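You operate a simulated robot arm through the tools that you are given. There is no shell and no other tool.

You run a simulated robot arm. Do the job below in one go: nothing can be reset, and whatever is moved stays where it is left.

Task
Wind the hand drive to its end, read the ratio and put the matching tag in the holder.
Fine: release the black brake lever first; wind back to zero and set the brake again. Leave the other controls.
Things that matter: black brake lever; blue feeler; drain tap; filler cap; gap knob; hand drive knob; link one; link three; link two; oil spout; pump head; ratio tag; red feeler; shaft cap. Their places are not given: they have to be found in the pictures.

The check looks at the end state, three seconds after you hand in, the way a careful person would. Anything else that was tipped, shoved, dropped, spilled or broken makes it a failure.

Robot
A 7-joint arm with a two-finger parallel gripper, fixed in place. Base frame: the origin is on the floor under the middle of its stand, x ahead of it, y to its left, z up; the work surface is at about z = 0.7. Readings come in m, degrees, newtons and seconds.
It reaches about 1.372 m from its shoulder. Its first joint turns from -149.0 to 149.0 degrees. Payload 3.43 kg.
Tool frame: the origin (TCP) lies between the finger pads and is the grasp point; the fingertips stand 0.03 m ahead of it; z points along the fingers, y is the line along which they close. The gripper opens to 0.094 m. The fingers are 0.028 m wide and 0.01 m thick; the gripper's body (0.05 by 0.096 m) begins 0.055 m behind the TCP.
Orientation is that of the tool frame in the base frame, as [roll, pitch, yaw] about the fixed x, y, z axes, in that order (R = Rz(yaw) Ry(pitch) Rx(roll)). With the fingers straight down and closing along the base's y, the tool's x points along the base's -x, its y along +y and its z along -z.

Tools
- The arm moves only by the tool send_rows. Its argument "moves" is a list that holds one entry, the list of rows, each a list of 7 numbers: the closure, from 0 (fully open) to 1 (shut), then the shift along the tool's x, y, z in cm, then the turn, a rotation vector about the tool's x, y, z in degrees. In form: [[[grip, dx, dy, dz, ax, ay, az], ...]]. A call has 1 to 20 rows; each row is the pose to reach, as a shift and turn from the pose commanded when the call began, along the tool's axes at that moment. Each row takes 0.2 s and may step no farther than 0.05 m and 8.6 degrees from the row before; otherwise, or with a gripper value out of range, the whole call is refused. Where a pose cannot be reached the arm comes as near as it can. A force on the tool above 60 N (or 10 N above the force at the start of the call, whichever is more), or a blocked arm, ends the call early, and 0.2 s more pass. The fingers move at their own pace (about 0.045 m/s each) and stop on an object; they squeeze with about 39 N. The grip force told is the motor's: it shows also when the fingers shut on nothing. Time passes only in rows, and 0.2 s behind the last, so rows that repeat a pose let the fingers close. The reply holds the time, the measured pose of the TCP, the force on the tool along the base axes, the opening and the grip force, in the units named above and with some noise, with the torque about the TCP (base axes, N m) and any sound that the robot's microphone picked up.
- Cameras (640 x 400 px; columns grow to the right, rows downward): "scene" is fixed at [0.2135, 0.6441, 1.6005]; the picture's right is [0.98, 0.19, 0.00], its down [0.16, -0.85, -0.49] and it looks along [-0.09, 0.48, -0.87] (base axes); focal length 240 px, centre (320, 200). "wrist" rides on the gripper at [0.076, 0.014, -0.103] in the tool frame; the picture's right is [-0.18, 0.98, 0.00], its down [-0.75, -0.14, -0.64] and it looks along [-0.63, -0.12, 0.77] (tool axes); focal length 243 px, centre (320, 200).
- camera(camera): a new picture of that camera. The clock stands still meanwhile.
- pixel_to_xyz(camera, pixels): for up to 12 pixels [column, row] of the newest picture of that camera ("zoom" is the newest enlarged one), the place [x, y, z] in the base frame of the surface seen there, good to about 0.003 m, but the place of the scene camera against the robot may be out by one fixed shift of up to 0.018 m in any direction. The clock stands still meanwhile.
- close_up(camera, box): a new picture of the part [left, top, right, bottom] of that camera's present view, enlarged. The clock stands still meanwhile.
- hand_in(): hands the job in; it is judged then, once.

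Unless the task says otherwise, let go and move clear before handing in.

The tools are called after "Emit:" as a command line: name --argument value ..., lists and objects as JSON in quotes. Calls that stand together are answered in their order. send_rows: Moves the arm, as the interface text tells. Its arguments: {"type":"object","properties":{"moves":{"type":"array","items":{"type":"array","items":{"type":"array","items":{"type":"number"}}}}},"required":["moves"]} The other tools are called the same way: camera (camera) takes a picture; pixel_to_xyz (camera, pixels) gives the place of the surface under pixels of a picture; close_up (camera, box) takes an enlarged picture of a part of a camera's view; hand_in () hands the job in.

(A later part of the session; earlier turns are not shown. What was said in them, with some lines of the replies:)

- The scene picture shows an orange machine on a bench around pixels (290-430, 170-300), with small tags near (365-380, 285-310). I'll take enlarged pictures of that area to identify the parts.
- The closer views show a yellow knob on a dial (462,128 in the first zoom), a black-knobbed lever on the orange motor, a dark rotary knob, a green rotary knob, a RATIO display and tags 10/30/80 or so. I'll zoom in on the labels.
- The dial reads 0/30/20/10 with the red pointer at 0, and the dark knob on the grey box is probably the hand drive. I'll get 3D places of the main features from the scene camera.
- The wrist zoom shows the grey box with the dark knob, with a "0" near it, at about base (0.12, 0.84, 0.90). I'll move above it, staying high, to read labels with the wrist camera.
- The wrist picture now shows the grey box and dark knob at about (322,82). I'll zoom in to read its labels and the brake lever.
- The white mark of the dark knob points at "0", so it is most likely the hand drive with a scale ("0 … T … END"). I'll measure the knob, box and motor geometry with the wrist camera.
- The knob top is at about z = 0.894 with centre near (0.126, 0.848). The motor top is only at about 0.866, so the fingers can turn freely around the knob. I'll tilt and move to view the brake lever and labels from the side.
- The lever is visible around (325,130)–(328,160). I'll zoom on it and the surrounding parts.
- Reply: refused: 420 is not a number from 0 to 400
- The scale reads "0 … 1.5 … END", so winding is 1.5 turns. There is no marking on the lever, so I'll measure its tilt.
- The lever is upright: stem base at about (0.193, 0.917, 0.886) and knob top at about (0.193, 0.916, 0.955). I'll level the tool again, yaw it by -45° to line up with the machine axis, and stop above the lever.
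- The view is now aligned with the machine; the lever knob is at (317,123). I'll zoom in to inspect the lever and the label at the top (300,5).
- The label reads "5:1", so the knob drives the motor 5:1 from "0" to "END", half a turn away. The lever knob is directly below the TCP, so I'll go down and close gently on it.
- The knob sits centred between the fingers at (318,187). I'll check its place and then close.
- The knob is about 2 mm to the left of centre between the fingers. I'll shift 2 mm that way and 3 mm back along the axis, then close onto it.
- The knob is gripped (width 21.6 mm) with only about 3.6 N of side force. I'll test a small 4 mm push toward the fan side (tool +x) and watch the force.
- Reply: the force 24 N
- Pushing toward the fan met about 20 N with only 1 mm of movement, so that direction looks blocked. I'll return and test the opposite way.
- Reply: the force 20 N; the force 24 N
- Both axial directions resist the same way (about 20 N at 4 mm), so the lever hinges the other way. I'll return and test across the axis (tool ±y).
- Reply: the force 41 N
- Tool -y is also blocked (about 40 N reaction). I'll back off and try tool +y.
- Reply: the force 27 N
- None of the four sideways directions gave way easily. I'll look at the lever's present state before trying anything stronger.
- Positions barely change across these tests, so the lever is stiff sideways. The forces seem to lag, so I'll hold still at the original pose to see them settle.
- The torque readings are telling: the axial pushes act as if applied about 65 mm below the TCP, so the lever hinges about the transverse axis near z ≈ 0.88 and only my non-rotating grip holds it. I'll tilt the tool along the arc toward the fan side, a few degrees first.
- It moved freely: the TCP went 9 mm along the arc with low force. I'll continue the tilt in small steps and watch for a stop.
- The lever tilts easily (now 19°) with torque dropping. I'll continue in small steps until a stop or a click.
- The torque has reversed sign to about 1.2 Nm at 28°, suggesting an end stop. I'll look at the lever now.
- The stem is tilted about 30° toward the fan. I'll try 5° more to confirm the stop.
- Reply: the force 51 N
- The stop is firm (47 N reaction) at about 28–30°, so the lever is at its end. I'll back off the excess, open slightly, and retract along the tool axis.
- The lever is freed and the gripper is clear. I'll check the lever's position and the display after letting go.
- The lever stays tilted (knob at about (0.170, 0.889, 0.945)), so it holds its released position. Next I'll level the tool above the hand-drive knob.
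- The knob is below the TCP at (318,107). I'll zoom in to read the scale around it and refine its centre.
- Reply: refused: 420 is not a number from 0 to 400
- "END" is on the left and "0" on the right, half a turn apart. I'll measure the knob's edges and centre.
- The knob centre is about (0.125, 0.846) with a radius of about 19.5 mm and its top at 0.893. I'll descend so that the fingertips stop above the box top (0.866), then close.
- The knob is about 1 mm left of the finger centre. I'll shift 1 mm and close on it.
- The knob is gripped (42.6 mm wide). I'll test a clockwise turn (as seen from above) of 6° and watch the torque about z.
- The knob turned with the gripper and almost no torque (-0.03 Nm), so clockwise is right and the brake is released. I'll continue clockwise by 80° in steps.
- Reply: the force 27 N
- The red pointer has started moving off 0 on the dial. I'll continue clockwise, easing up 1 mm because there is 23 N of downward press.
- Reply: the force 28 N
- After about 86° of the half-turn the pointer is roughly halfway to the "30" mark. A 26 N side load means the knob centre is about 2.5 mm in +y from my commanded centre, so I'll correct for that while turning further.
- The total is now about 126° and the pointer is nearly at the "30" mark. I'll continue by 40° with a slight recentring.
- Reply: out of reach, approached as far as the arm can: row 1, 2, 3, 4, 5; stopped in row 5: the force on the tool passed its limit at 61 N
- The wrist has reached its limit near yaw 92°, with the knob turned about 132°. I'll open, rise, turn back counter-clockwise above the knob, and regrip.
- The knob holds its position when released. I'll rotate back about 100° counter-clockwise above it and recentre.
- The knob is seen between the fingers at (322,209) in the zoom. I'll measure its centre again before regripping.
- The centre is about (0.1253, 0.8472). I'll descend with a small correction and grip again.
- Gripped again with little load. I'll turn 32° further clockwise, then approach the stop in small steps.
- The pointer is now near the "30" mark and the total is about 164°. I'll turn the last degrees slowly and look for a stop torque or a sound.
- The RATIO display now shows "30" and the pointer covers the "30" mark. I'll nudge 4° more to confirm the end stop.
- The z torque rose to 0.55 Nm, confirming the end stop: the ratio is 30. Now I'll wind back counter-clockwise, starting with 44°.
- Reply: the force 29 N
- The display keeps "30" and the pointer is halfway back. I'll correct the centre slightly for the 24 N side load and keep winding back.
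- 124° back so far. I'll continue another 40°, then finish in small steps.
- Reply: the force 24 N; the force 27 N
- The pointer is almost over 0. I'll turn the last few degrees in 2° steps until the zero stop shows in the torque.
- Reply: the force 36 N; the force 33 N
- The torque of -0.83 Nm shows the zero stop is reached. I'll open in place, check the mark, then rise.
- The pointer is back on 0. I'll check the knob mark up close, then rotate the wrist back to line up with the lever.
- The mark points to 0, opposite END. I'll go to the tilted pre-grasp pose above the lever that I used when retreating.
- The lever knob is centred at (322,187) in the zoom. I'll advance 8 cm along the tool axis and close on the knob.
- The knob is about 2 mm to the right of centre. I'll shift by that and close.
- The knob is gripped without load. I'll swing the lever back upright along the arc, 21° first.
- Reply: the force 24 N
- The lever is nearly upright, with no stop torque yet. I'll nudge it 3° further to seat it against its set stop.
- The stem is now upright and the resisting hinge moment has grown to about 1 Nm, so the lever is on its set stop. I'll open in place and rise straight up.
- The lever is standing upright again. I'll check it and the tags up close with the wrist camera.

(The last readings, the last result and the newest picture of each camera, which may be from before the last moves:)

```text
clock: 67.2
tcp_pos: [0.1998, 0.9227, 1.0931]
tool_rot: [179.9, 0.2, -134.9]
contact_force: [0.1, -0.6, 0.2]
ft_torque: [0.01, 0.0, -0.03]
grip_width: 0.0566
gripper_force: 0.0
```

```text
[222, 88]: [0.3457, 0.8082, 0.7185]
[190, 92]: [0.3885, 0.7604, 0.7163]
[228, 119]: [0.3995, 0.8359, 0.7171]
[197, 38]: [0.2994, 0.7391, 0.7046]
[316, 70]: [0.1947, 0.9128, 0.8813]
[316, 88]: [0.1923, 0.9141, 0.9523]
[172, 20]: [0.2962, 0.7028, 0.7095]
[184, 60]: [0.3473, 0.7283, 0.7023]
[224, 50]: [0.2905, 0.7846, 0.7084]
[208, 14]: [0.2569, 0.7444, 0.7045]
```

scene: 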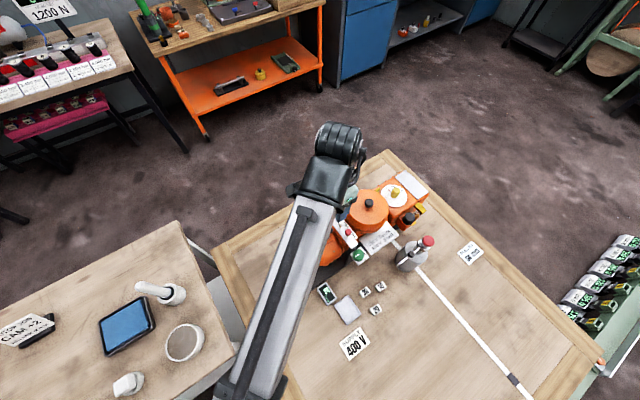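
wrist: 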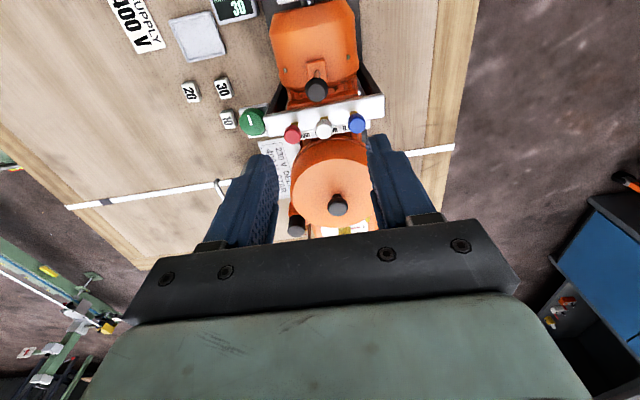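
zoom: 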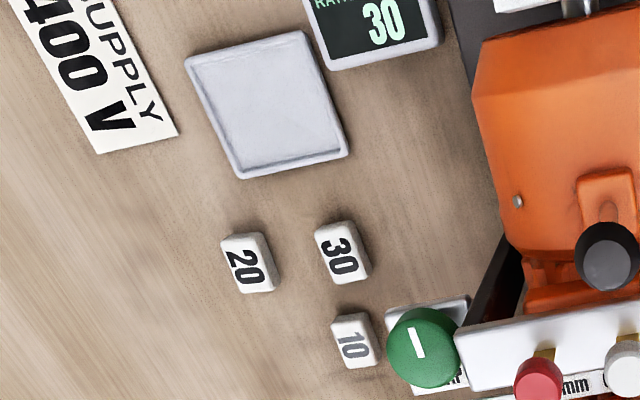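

The lever is upright (base (0.195, 0.913, 0.881), top (0.192, 0.914, 0.952)), and tag "30" is near (0.345, 0.808, 0.717). I'll move high over the tag, then descend partway for a closer look.

Emit:
send_rows --moves '[[[0.4, -0.5, -4.5, 0, 0, 0, 0], [0.4, -1.0, -9, 0, 0, 0, 0], [0.4, -1.5, -13.5, 0, 0, 0, 0], [0.4, -2.1, -18.2, 0, 0, 0, 0], [0.4, -2.1, -18.4, 0, 0, 0, 0]]]'

Emit:
send_rows --moves '[[[0.52, 0, 0, 4.5, 0, 0, 0], [0.52, 0, 0, 9, 0, 0, 0], [0.52, 0, 0, 13.5, 0, 0, 0], [0.52, 0, 0, 18, 0, 0, 0], [0.52, 0, 0, 22, 0, 0, 0], [0.52, 0, 0, 22, 0, 0, 0]]]'

Emit:
camera --camera "wrist"

```text
clock: 68.4
tcp_pos: [0.3442, 0.8066, 1.0931]
tool_rot: [179.9, 0.2, -134.9]
contact_force: [-0.4, -1.0, 0.8]
ft_torque: [-0.01, 0.01, -0.01]
grip_width: 0.0566
gripper_force: 0.1
```

```text
clock: 69.8
tcp_pos: [0.3434, 0.8074, 0.8716]
tool_rot: [180.0, 0.3, -134.9]
contact_force: [-0.2, -0.6, -0.3]
ft_torque: [-0.01, -0.02, -0.04]
grip_width: 0.0451
gripper_force: 0.0
```

```text
taken
```

wrist: 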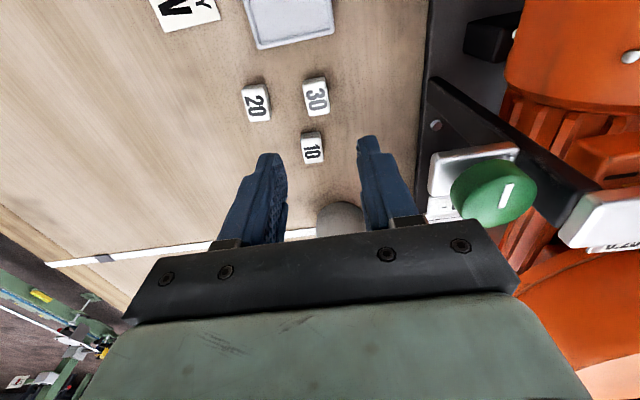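

Tag "30" is at (316,97) with "10" below it and "20" to its left. I'll zoom in and measure its edges and the green knob's bracket.

Emit:
close_up --camera "wrist" --box '[236, 60, 364, 170]'

Emit:
pixel_to_xyz --camera "wrist" --pixels '[[316, 97], [306, 97], [327, 97], [315, 83], [317, 108], [257, 103], [312, 149], [430, 190], [455, 205], [432, 160], [515, 150], [500, 205]]'

```text
3.64 times, centred on (300, 115) of wrist
```

zoom: 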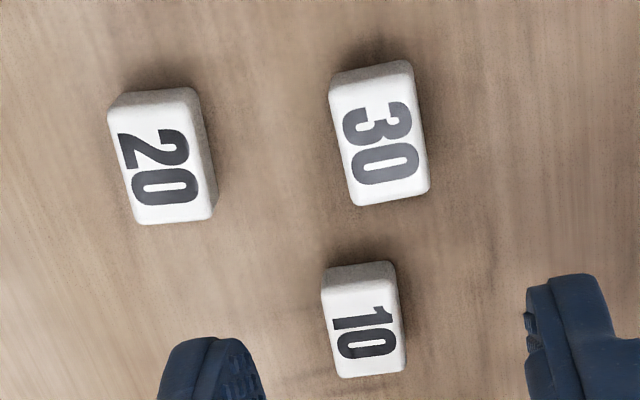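

```text
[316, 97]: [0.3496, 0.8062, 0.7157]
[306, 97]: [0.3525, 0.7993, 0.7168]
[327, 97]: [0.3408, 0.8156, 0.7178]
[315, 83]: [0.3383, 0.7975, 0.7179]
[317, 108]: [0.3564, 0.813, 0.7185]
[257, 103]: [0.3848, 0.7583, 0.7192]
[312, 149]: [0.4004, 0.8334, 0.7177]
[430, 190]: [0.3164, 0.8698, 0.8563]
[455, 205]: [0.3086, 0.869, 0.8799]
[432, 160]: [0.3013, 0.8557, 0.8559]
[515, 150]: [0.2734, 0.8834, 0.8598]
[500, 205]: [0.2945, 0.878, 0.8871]
```

The tag's edges look aligned with the gripper axes. I'll get the coordinates of its top corners to find its exact centre and yaw.

Emit:
pixel_to_xyz --camera "zoom" --pixels '[[336, 92], [408, 77], [424, 186], [359, 200], [380, 138], [345, 145], [417, 130], [372, 85], [392, 190]]'

```text
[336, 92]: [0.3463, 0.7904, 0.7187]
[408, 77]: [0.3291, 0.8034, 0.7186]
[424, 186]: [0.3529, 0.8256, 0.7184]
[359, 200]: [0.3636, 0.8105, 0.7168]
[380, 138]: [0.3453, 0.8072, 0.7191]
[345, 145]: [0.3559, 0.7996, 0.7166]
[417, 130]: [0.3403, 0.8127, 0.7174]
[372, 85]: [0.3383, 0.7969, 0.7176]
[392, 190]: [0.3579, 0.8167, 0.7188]
```

The tag centre is (0.348, 0.807) with its long axis at 45°, so the gripper yaw is right. Before going lower I'll check clearance between the hand and the green knob's bracket in the scene view.

Emit:
close_up --camera "scene" --box '[300, 160, 460, 320]'

Emit:
pixel_to_xyz --camera "zoom" --pixels '[[320, 200], [300, 150], [280, 230], [340, 260], [260, 180]]'

```text
2.50 times, centred on (380, 240) of scene
```

zoom: 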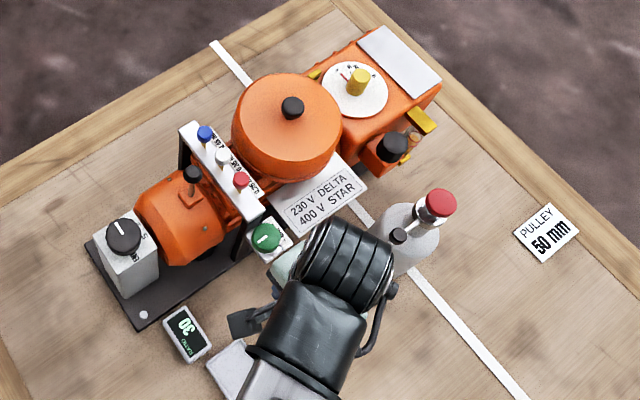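

```text
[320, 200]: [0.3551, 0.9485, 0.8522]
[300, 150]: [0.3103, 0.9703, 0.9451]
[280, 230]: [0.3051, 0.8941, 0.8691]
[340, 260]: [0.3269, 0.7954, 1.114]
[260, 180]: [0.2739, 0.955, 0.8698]
```

The wrist's black joint sits about 0.24 m above the TCP, so it stays above the green knob. I'll check the oil can's pump head and the bracket corners for clearance.

Emit:
pixel_to_xyz --camera "zoom" --pixels '[[441, 202], [415, 215], [398, 237], [400, 250], [385, 240], [268, 236], [290, 245], [270, 260], [375, 225], [350, 225], [310, 225], [392, 290]]'

```text
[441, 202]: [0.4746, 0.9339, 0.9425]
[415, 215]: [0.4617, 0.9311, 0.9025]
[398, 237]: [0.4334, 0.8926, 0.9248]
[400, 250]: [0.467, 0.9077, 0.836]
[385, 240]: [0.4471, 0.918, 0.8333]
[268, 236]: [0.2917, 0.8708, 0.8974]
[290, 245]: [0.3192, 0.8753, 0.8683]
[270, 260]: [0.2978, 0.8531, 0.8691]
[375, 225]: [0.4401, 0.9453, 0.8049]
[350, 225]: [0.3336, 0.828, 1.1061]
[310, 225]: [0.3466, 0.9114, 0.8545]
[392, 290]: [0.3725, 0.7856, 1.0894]
```

Everything keeps at least 25 mm of clearance from the body path. I'll descend to z ≈ 0.78 with a small centring shift and check again.

Emit:
send_rows --moves '[[[0.52, -0.28, -0.3, 3, 0, 0, 0], [0.52, -0.28, -0.3, 6, 0, 0, 0], [0.52, -0.28, -0.3, 9.2, 0, 0, 0], [0.52, -0.28, -0.3, 9.2, 0, 0, 0]]]'

Emit:
close_up --camera "wrist" --box '[220, 80, 420, 240]'

Emit:
camera --camera "wrist"

```text
clock: 70.8
tcp_pos: [0.3491, 0.8077, 0.7794]
tool_rot: [179.8, 0.3, -134.9]
contact_force: [0.2, 0.4, -0.7]
ft_torque: [-0.04, -0.01, 0.01]
grip_width: 0.045
gripper_force: 0.1
```

```text
2.50 times, centred on (320, 160) of wrist
```

zoom: 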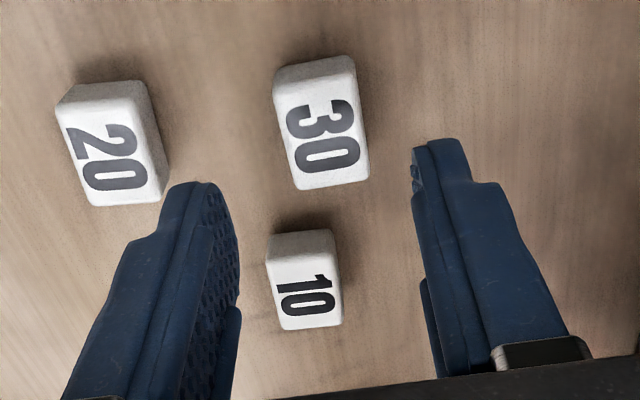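

```text
taken
```

wrist: 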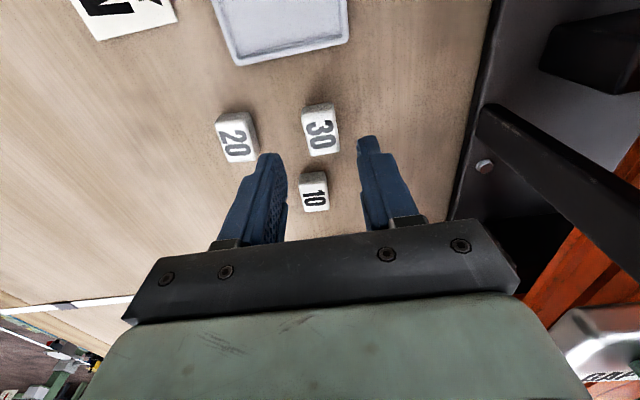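

Tag "30" sits at (320,131), almost straight under the TCP. I'll measure its centre once more from this closer view.

Emit:
pixel_to_xyz --camera "wrist" --pixels '[[306, 117], [332, 109], [337, 150], [312, 155], [322, 133], [309, 137], [335, 130], [319, 113], [324, 152], [345, 135], [298, 140]]'

```text
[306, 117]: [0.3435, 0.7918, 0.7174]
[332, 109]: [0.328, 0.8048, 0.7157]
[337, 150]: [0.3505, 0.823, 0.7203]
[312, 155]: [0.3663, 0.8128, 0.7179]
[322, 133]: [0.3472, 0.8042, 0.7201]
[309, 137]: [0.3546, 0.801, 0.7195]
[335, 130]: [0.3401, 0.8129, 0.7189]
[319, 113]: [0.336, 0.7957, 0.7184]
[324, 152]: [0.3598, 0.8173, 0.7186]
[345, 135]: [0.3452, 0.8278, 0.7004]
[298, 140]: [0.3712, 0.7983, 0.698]
```

The centre is (0.3474, 0.807) with the top at 0.718 and the table at 0.700. I'll descend so the fingertips stop about 4 mm above the table, then close on the tag.

Emit:
send_rows --moves '[[[0.52, 0.12, 0.06, 2, 0, 0, 0], [0.52, 0.12, 0.06, 4, 0, 0, 0], [0.52, 0.12, 0.06, 4.5, 0, 0, 0], [0.52, 0.12, 0.06, 4.5, 0, 0, 0], [0.65, 0.12, 0.06, 4.5, 0, 0, 0], [0.75, 0.12, 0.06, 4.5, 0, 0, 0], [0.85, 0.12, 0.06, 4.5, 0, 0, 0], [0.85, 0.12, 0.06, 4.5, 0, 0, 0], [0.85, 0.12, 0.06, 4.5, 0, 0, 0]]]'

Emit:
close_up --camera "wrist" --box '[220, 80, 420, 240]'

```text
clock: 72.8
tcp_pos: [0.3494, 0.8069, 0.7381]
tool_rot: [179.9, 0.3, -135.0]
contact_force: [-0.7, 0.3, 0.2]
ft_torque: [0.02, 0.02, 0.03]
grip_width: 0.0226
gripper_force: 39.2
```

```text
2.50 times, centred on (320, 160) of wrist
```

zoom: 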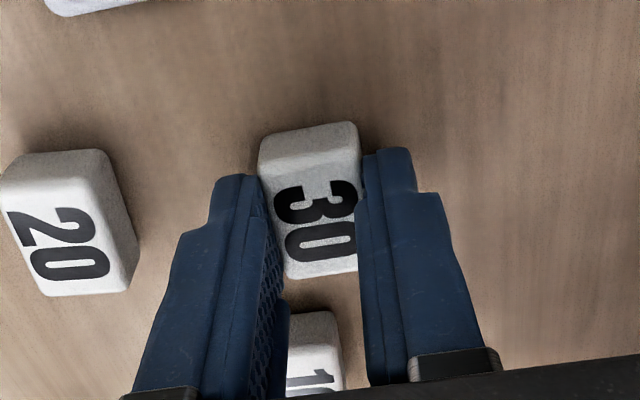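

The tag is held (22.6 mm wide, 39 N). I'll lift it straight up 9 cm and look at the tray.

Emit:
send_rows --moves '[[[0.85, 0, 0, -2, 0, 0, 0], [0.85, 0, 0, -5, 0, 0, 0], [0.85, 0, 0, -9, 0, 0, 0], [0.85, 0, 0, -9, 0, 0, 0]]]'

Emit:
camera --camera "wrist"

Emit:
close_up --camera "wrist" --box '[200, 0, 400, 120]'

```text
clock: 73.8
tcp_pos: [0.3499, 0.8076, 0.8267]
tool_rot: [179.9, 0.3, -135.0]
contact_force: [-0.3, -0.3, -1.1]
ft_torque: [0.02, 0.02, -0.02]
grip_width: 0.0222
gripper_force: 39.3
```

```text
taken
```

wrist: 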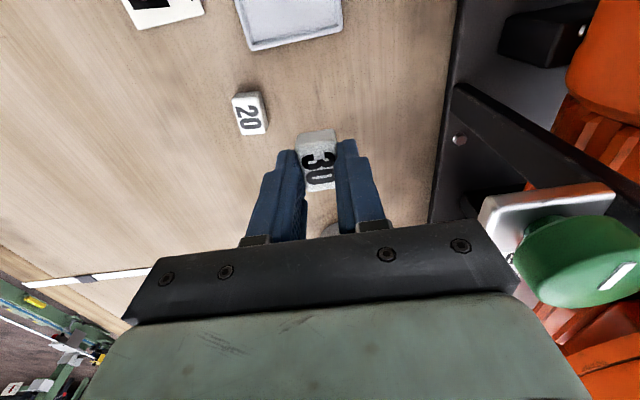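

```text
3.20 times, centred on (300, 60) of wrist
```

zoom: 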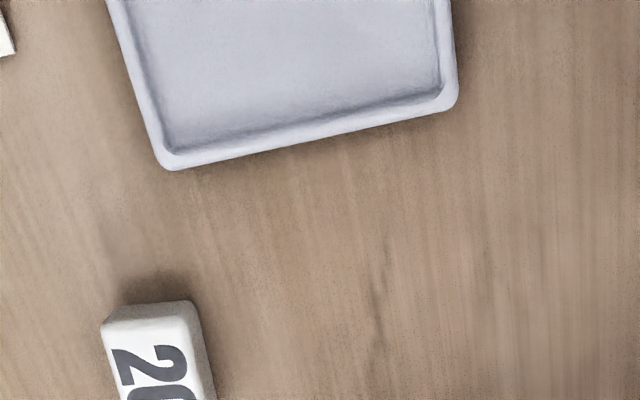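

The tray's near corner is visible at the top. I'll move over to the tray's centre at this height and check.

Emit:
send_rows --moves '[[[0.85, 2.8, -0.4, 0, 0, 0, 0], [0.85, 5.6, -0.8, 0, 0, 0, 0], [0.85, 8.4, -1.2, 0, 0, 0, 0], [0.85, 8.4, -1.2, 0, 0, 0, 0]]]'

Emit:
camera --camera "wrist"

Emit:
close_up --camera "scene" --box '[300, 250, 396, 330]'

```text
clock: 74.8
tcp_pos: [0.2982, 0.7399, 0.8246]
tool_rot: [179.9, 0.4, -134.8]
contact_force: [-0.4, -0.5, 0.2]
ft_torque: [-0.02, 0.0, -0.01]
grip_width: 0.0224
gripper_force: 39.4
```

```text
taken
```

wrist: 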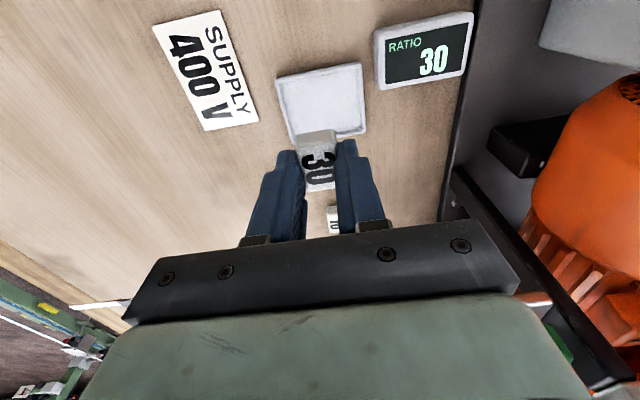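

```text
5.00 times, centred on (348, 290) of scene
```

zoom: 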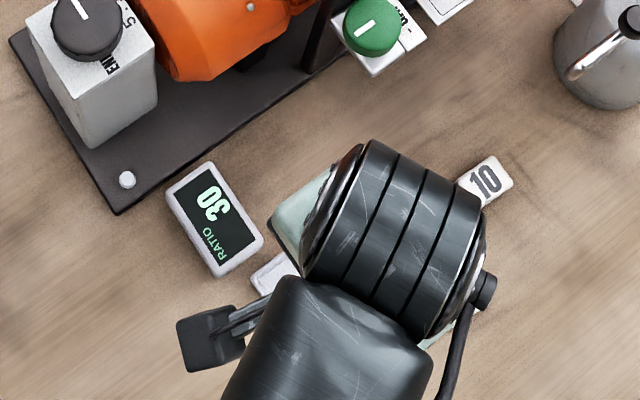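

The tray is visible at about (322,103) under the held tag. I'll measure its corners.

Emit:
pixel_to_xyz --camera "wrist" --pixels '[[279, 80], [359, 66], [364, 131], [288, 133], [320, 90], [320, 110], [285, 110], [358, 100], [319, 74], [345, 133]]'

Emit:
close_up --camera "wrist" --box '[250, 50, 390, 200]'

```text
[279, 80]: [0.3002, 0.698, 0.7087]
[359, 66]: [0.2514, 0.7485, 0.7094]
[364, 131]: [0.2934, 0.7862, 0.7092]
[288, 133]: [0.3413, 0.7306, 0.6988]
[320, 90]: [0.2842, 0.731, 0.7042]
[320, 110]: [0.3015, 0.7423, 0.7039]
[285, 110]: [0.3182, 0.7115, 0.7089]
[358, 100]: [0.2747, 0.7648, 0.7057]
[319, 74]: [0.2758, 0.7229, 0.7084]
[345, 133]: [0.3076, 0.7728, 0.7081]
```

```text
2.67 times, centred on (320, 125) of wrist
```

zoom: 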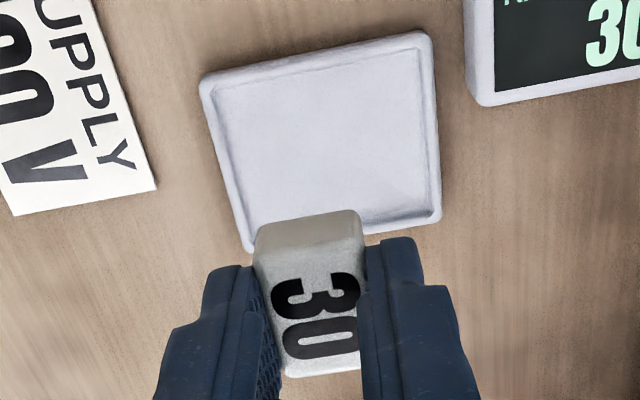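

The tray spans about 70 × 57 mm, centred near (0.297, 0.742) with its floor at 0.704. I'll centre the tag over it and descend until it nearly touches the floor.

Emit:
send_rows --moves '[[[0.85, -0.25, 0.25, 2, 0, 0, 0], [0.85, -0.25, 0.25, 4, 0, 0, 0], [0.85, -0.25, 0.25, 6, 0, 0, 0], [0.85, -0.25, 0.25, 7, 0, 0, 0], [0.85, -0.25, 0.25, 7.7, 0, 0, 0], [0.85, -0.25, 0.25, 7.7, 0, 0, 0]]]'

Emit:
close_up --camera "wrist" --box '[220, 80, 420, 240]'

```text
clock: 76.2
tcp_pos: [0.2992, 0.7431, 0.7492]
tool_rot: [179.9, 0.2, -134.9]
contact_force: [0.7, -0.1, 0.2]
ft_torque: [0.0, 0.0, -0.02]
grip_width: 0.0226
gripper_force: 39.0
```

```text
2.50 times, centred on (320, 160) of wrist
```

zoom: 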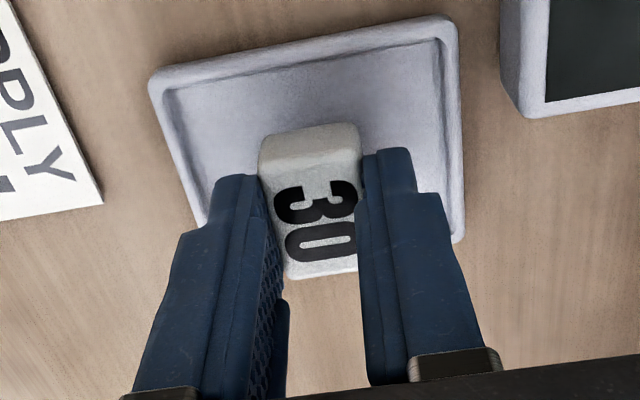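

I'll check the tag's position over the tray before lowering the last few millimetres.

Emit:
pixel_to_xyz --camera "zoom" --pixels '[[265, 140], [352, 130], [350, 265], [295, 270], [310, 165], [320, 260], [158, 85], [452, 25], [458, 235], [310, 55], [195, 200], [456, 130]]'

```text
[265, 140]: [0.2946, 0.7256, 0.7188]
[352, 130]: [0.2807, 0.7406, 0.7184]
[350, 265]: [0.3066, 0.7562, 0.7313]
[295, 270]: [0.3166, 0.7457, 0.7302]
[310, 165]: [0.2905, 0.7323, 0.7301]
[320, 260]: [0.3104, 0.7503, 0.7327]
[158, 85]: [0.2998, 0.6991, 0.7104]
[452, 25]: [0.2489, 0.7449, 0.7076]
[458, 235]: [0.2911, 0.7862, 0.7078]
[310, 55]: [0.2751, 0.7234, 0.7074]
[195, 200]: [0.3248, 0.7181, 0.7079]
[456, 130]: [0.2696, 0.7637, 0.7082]
```

The tag is centred sideways but 3 mm too far along the axis. I'll shift 2.5 mm and lower the last 6 mm.

Emit:
send_rows --moves '[[[0.85, 0.25, 0, 0, 0, 0, 0], [0.85, 0.25, 0, 0.3, 0, 0, 0], [0.85, 0.25, 0, 0.6, 0, 0, 0], [0.85, 0.25, 0, 0.6, 0, 0, 0]]]'

```text
clock: 77.2
tcp_pos: [0.296, 0.7417, 0.7436]
tool_rot: [180.0, 0.3, -134.9]
contact_force: [-0.2, 0.5, -0.6]
ft_torque: [0.0, 0.01, 0.01]
grip_width: 0.0224
gripper_force: 38.8
```

There is no contact yet. I'll lower 2 mm more and look for a contact force.

Emit:
send_rows --moves '[[[0.85, 0, 0, 0.1, 0, 0, 0], [0.85, 0, 0, 0.2, 0, 0, 0], [0.85, 0, 0, 0.2, 0, 0, 0]]]'

Emit:
close_up --camera "wrist" --box '[220, 80, 420, 240]'

```text
clock: 78.0
tcp_pos: [0.2956, 0.7416, 0.7416]
tool_rot: [179.9, 0.3, -134.9]
contact_force: [-0.8, 0.3, 0.6]
ft_torque: [-0.05, 0.02, 0.01]
grip_width: 0.0223
gripper_force: 38.9
```

```text
2.50 times, centred on (320, 160) of wrist
```

zoom: 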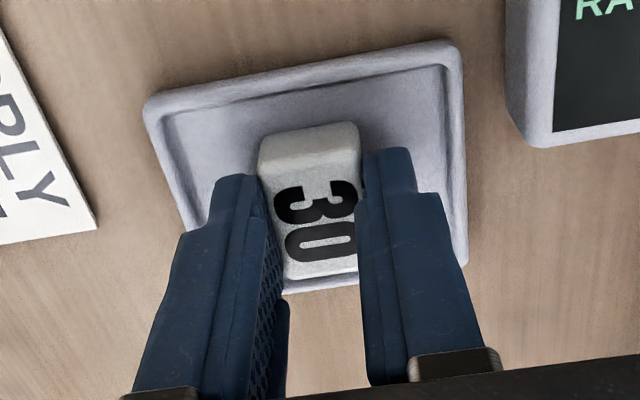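

The tag now sits well inside the rim, essentially at floor level. I'll open gently.

Emit:
send_rows --moves '[[[0.85, 0, 0, 0.1, 0, 0, 0], [0.75, 0, 0, 0.1, 0, 0, 0], [0.7, 0, 0, 0.1, 0, 0, 0], [0.6, 0, 0, 0.1, 0, 0, 0], [0.55, 0, 0, 0.1, 0, 0, 0], [0.55, 0, 0, 0.1, 0, 0, 0]]]'

Emit:
close_up --camera "wrist" --box '[220, 80, 420, 240]'

```text
clock: 79.4
tcp_pos: [0.2958, 0.7427, 0.7393]
tool_rot: [179.9, 0.3, -134.9]
contact_force: [0.0, 0.3, -1.0]
ft_torque: [0.0, 0.01, -0.01]
grip_width: 0.0424
gripper_force: 0.0
```

```text
2.50 times, centred on (320, 160) of wrist
```

zoom: 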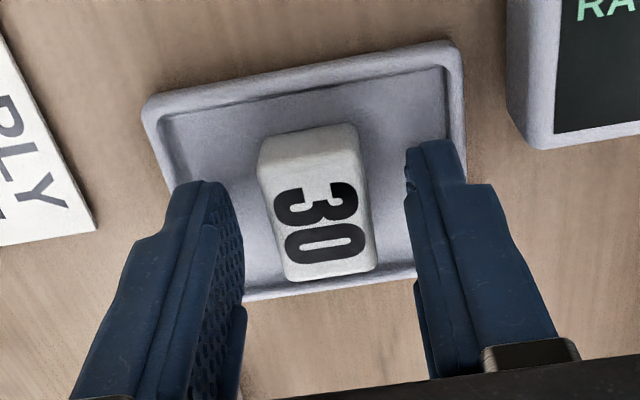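

The tag rests in the tray, released. I'll rise straight up well clear and check everything.

Emit:
send_rows --moves '[[[0.55, 0, 0, -3, 0, 0, 0], [0.55, 0, 0, -7, 0, 0, 0], [0.55, 0, 0, -11.5, 0, 0, 0], [0.55, 0, 0, -16, 0, 0, 0], [0.5, 0, 0, -20, 0, 0, 0], [0.5, 0, 0, -25, 0, 0, 0], [0.5, 0, 0, -30, 0, 0, 0], [0.5, 0, 0, -30, 0, 0, 0]]]'

Emit:
camera --camera "wrist"

Emit:
camera --camera "scene"

```text
clock: 81.2
tcp_pos: [0.2948, 0.7423, 1.0406]
tool_rot: [180.0, 0.3, -134.8]
contact_force: [0.0, 1.0, -0.5]
ft_torque: [-0.02, 0.01, -0.03]
grip_width: 0.0469
gripper_force: 0.1
```

```text
taken
```

wrist: 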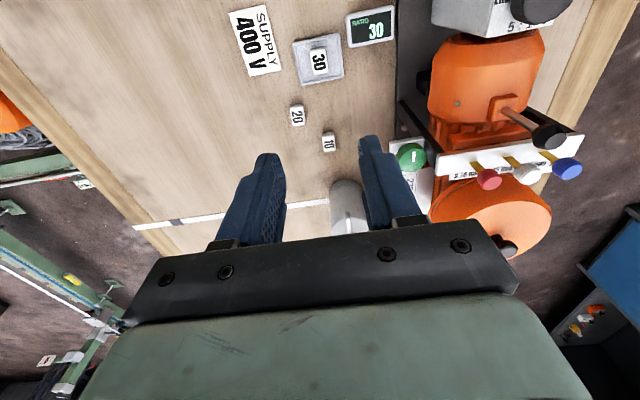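

```text
taken
```

scene: 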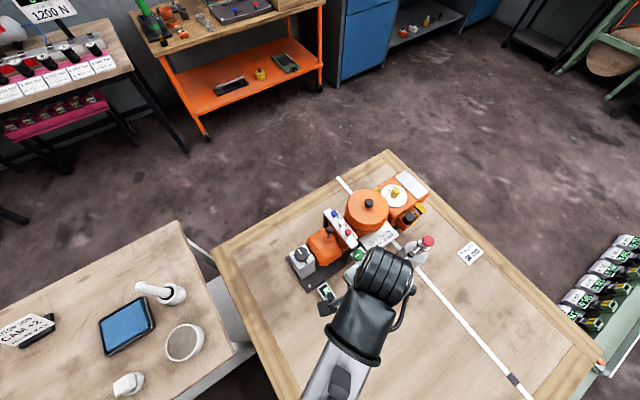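

The tag is in the tray and the arm is clear. I'll verify the knob, lever, dial and other controls with enlarged scene pictures.

Emit:
close_up --camera "scene" --box '[280, 160, 440, 260]'

Emit:
close_up --camera "scene" --box '[284, 240, 332, 270]'

Emit:
close_up --camera "scene" --box '[312, 205, 376, 245]'

Emit:
close_up --camera "scene" --box '[376, 178, 424, 208]'

Emit:
close_up --camera "wrist" --box '[260, 0, 420, 170]'

```text
4.00 times, centred on (360, 210) of scene
```

zoom: 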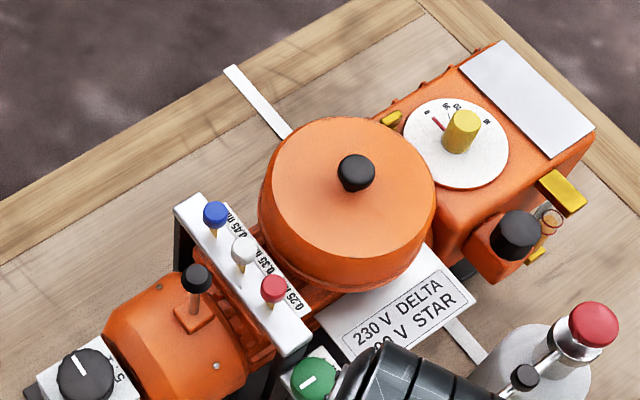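

```text
13.33 times, centred on (308, 255) of scene
```

zoom: 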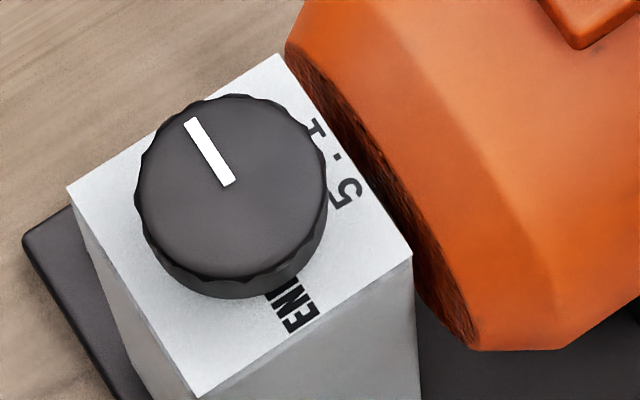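

```text
10.00 times, centred on (344, 225) of scene
```

zoom: 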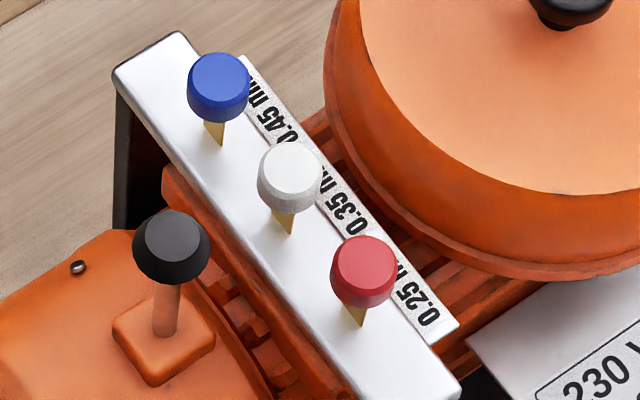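

```text
13.33 times, centred on (400, 193) of scene
```

zoom: 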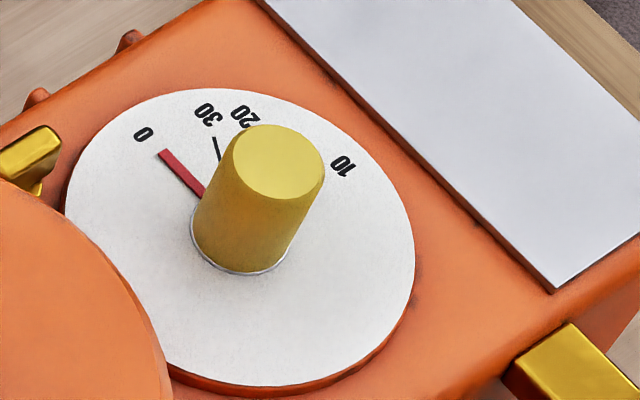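

```text
2.35 times, centred on (340, 85) of wrist
```

zoom: 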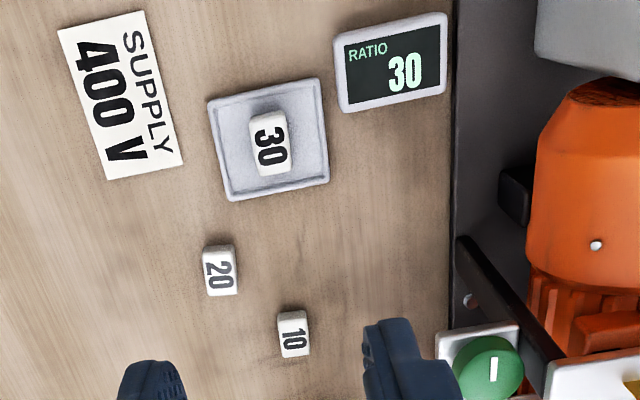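

The pictures match the starting state. The knob mark is back on 0, the pointer is on 0, and the lever is upright at (171,245) as at the start. The feelers, green knob and caps are unchanged, tag "30" lies in the holder, and the display reads 30. The gripper is empty and clear, so I'll hand in.

Emit:
hand_in

```text
The job is handed in.
```

The job is done and handed in: the ratio is 30, and the "30" tag is in the holder.

- **Brake:** I released the black lever first by tilting it toward the fan. After the winding I put it back upright against its stop.
- **Winding:** I turned the hand drive half a turn clockwise to its end stop. The RATIO display and the dial pointer both read 30. I then wound it back to the zero stop, and the dial pointer is on 0.
- **Tag:** The "30" tag lies flat inside the tray. The "10" and "20" tags are still on the table.
- **Other controls:** In the final pictures the other controls look the same as at the start.

Two forces ran higher than I wanted. While finding which way the brake lever tilts, I pushed it sideways with up to about 40 N. During the winding the wrist reached its turning limit and the force briefly hit 61 N, so I let go and took a new grip. I saw no damage from either.
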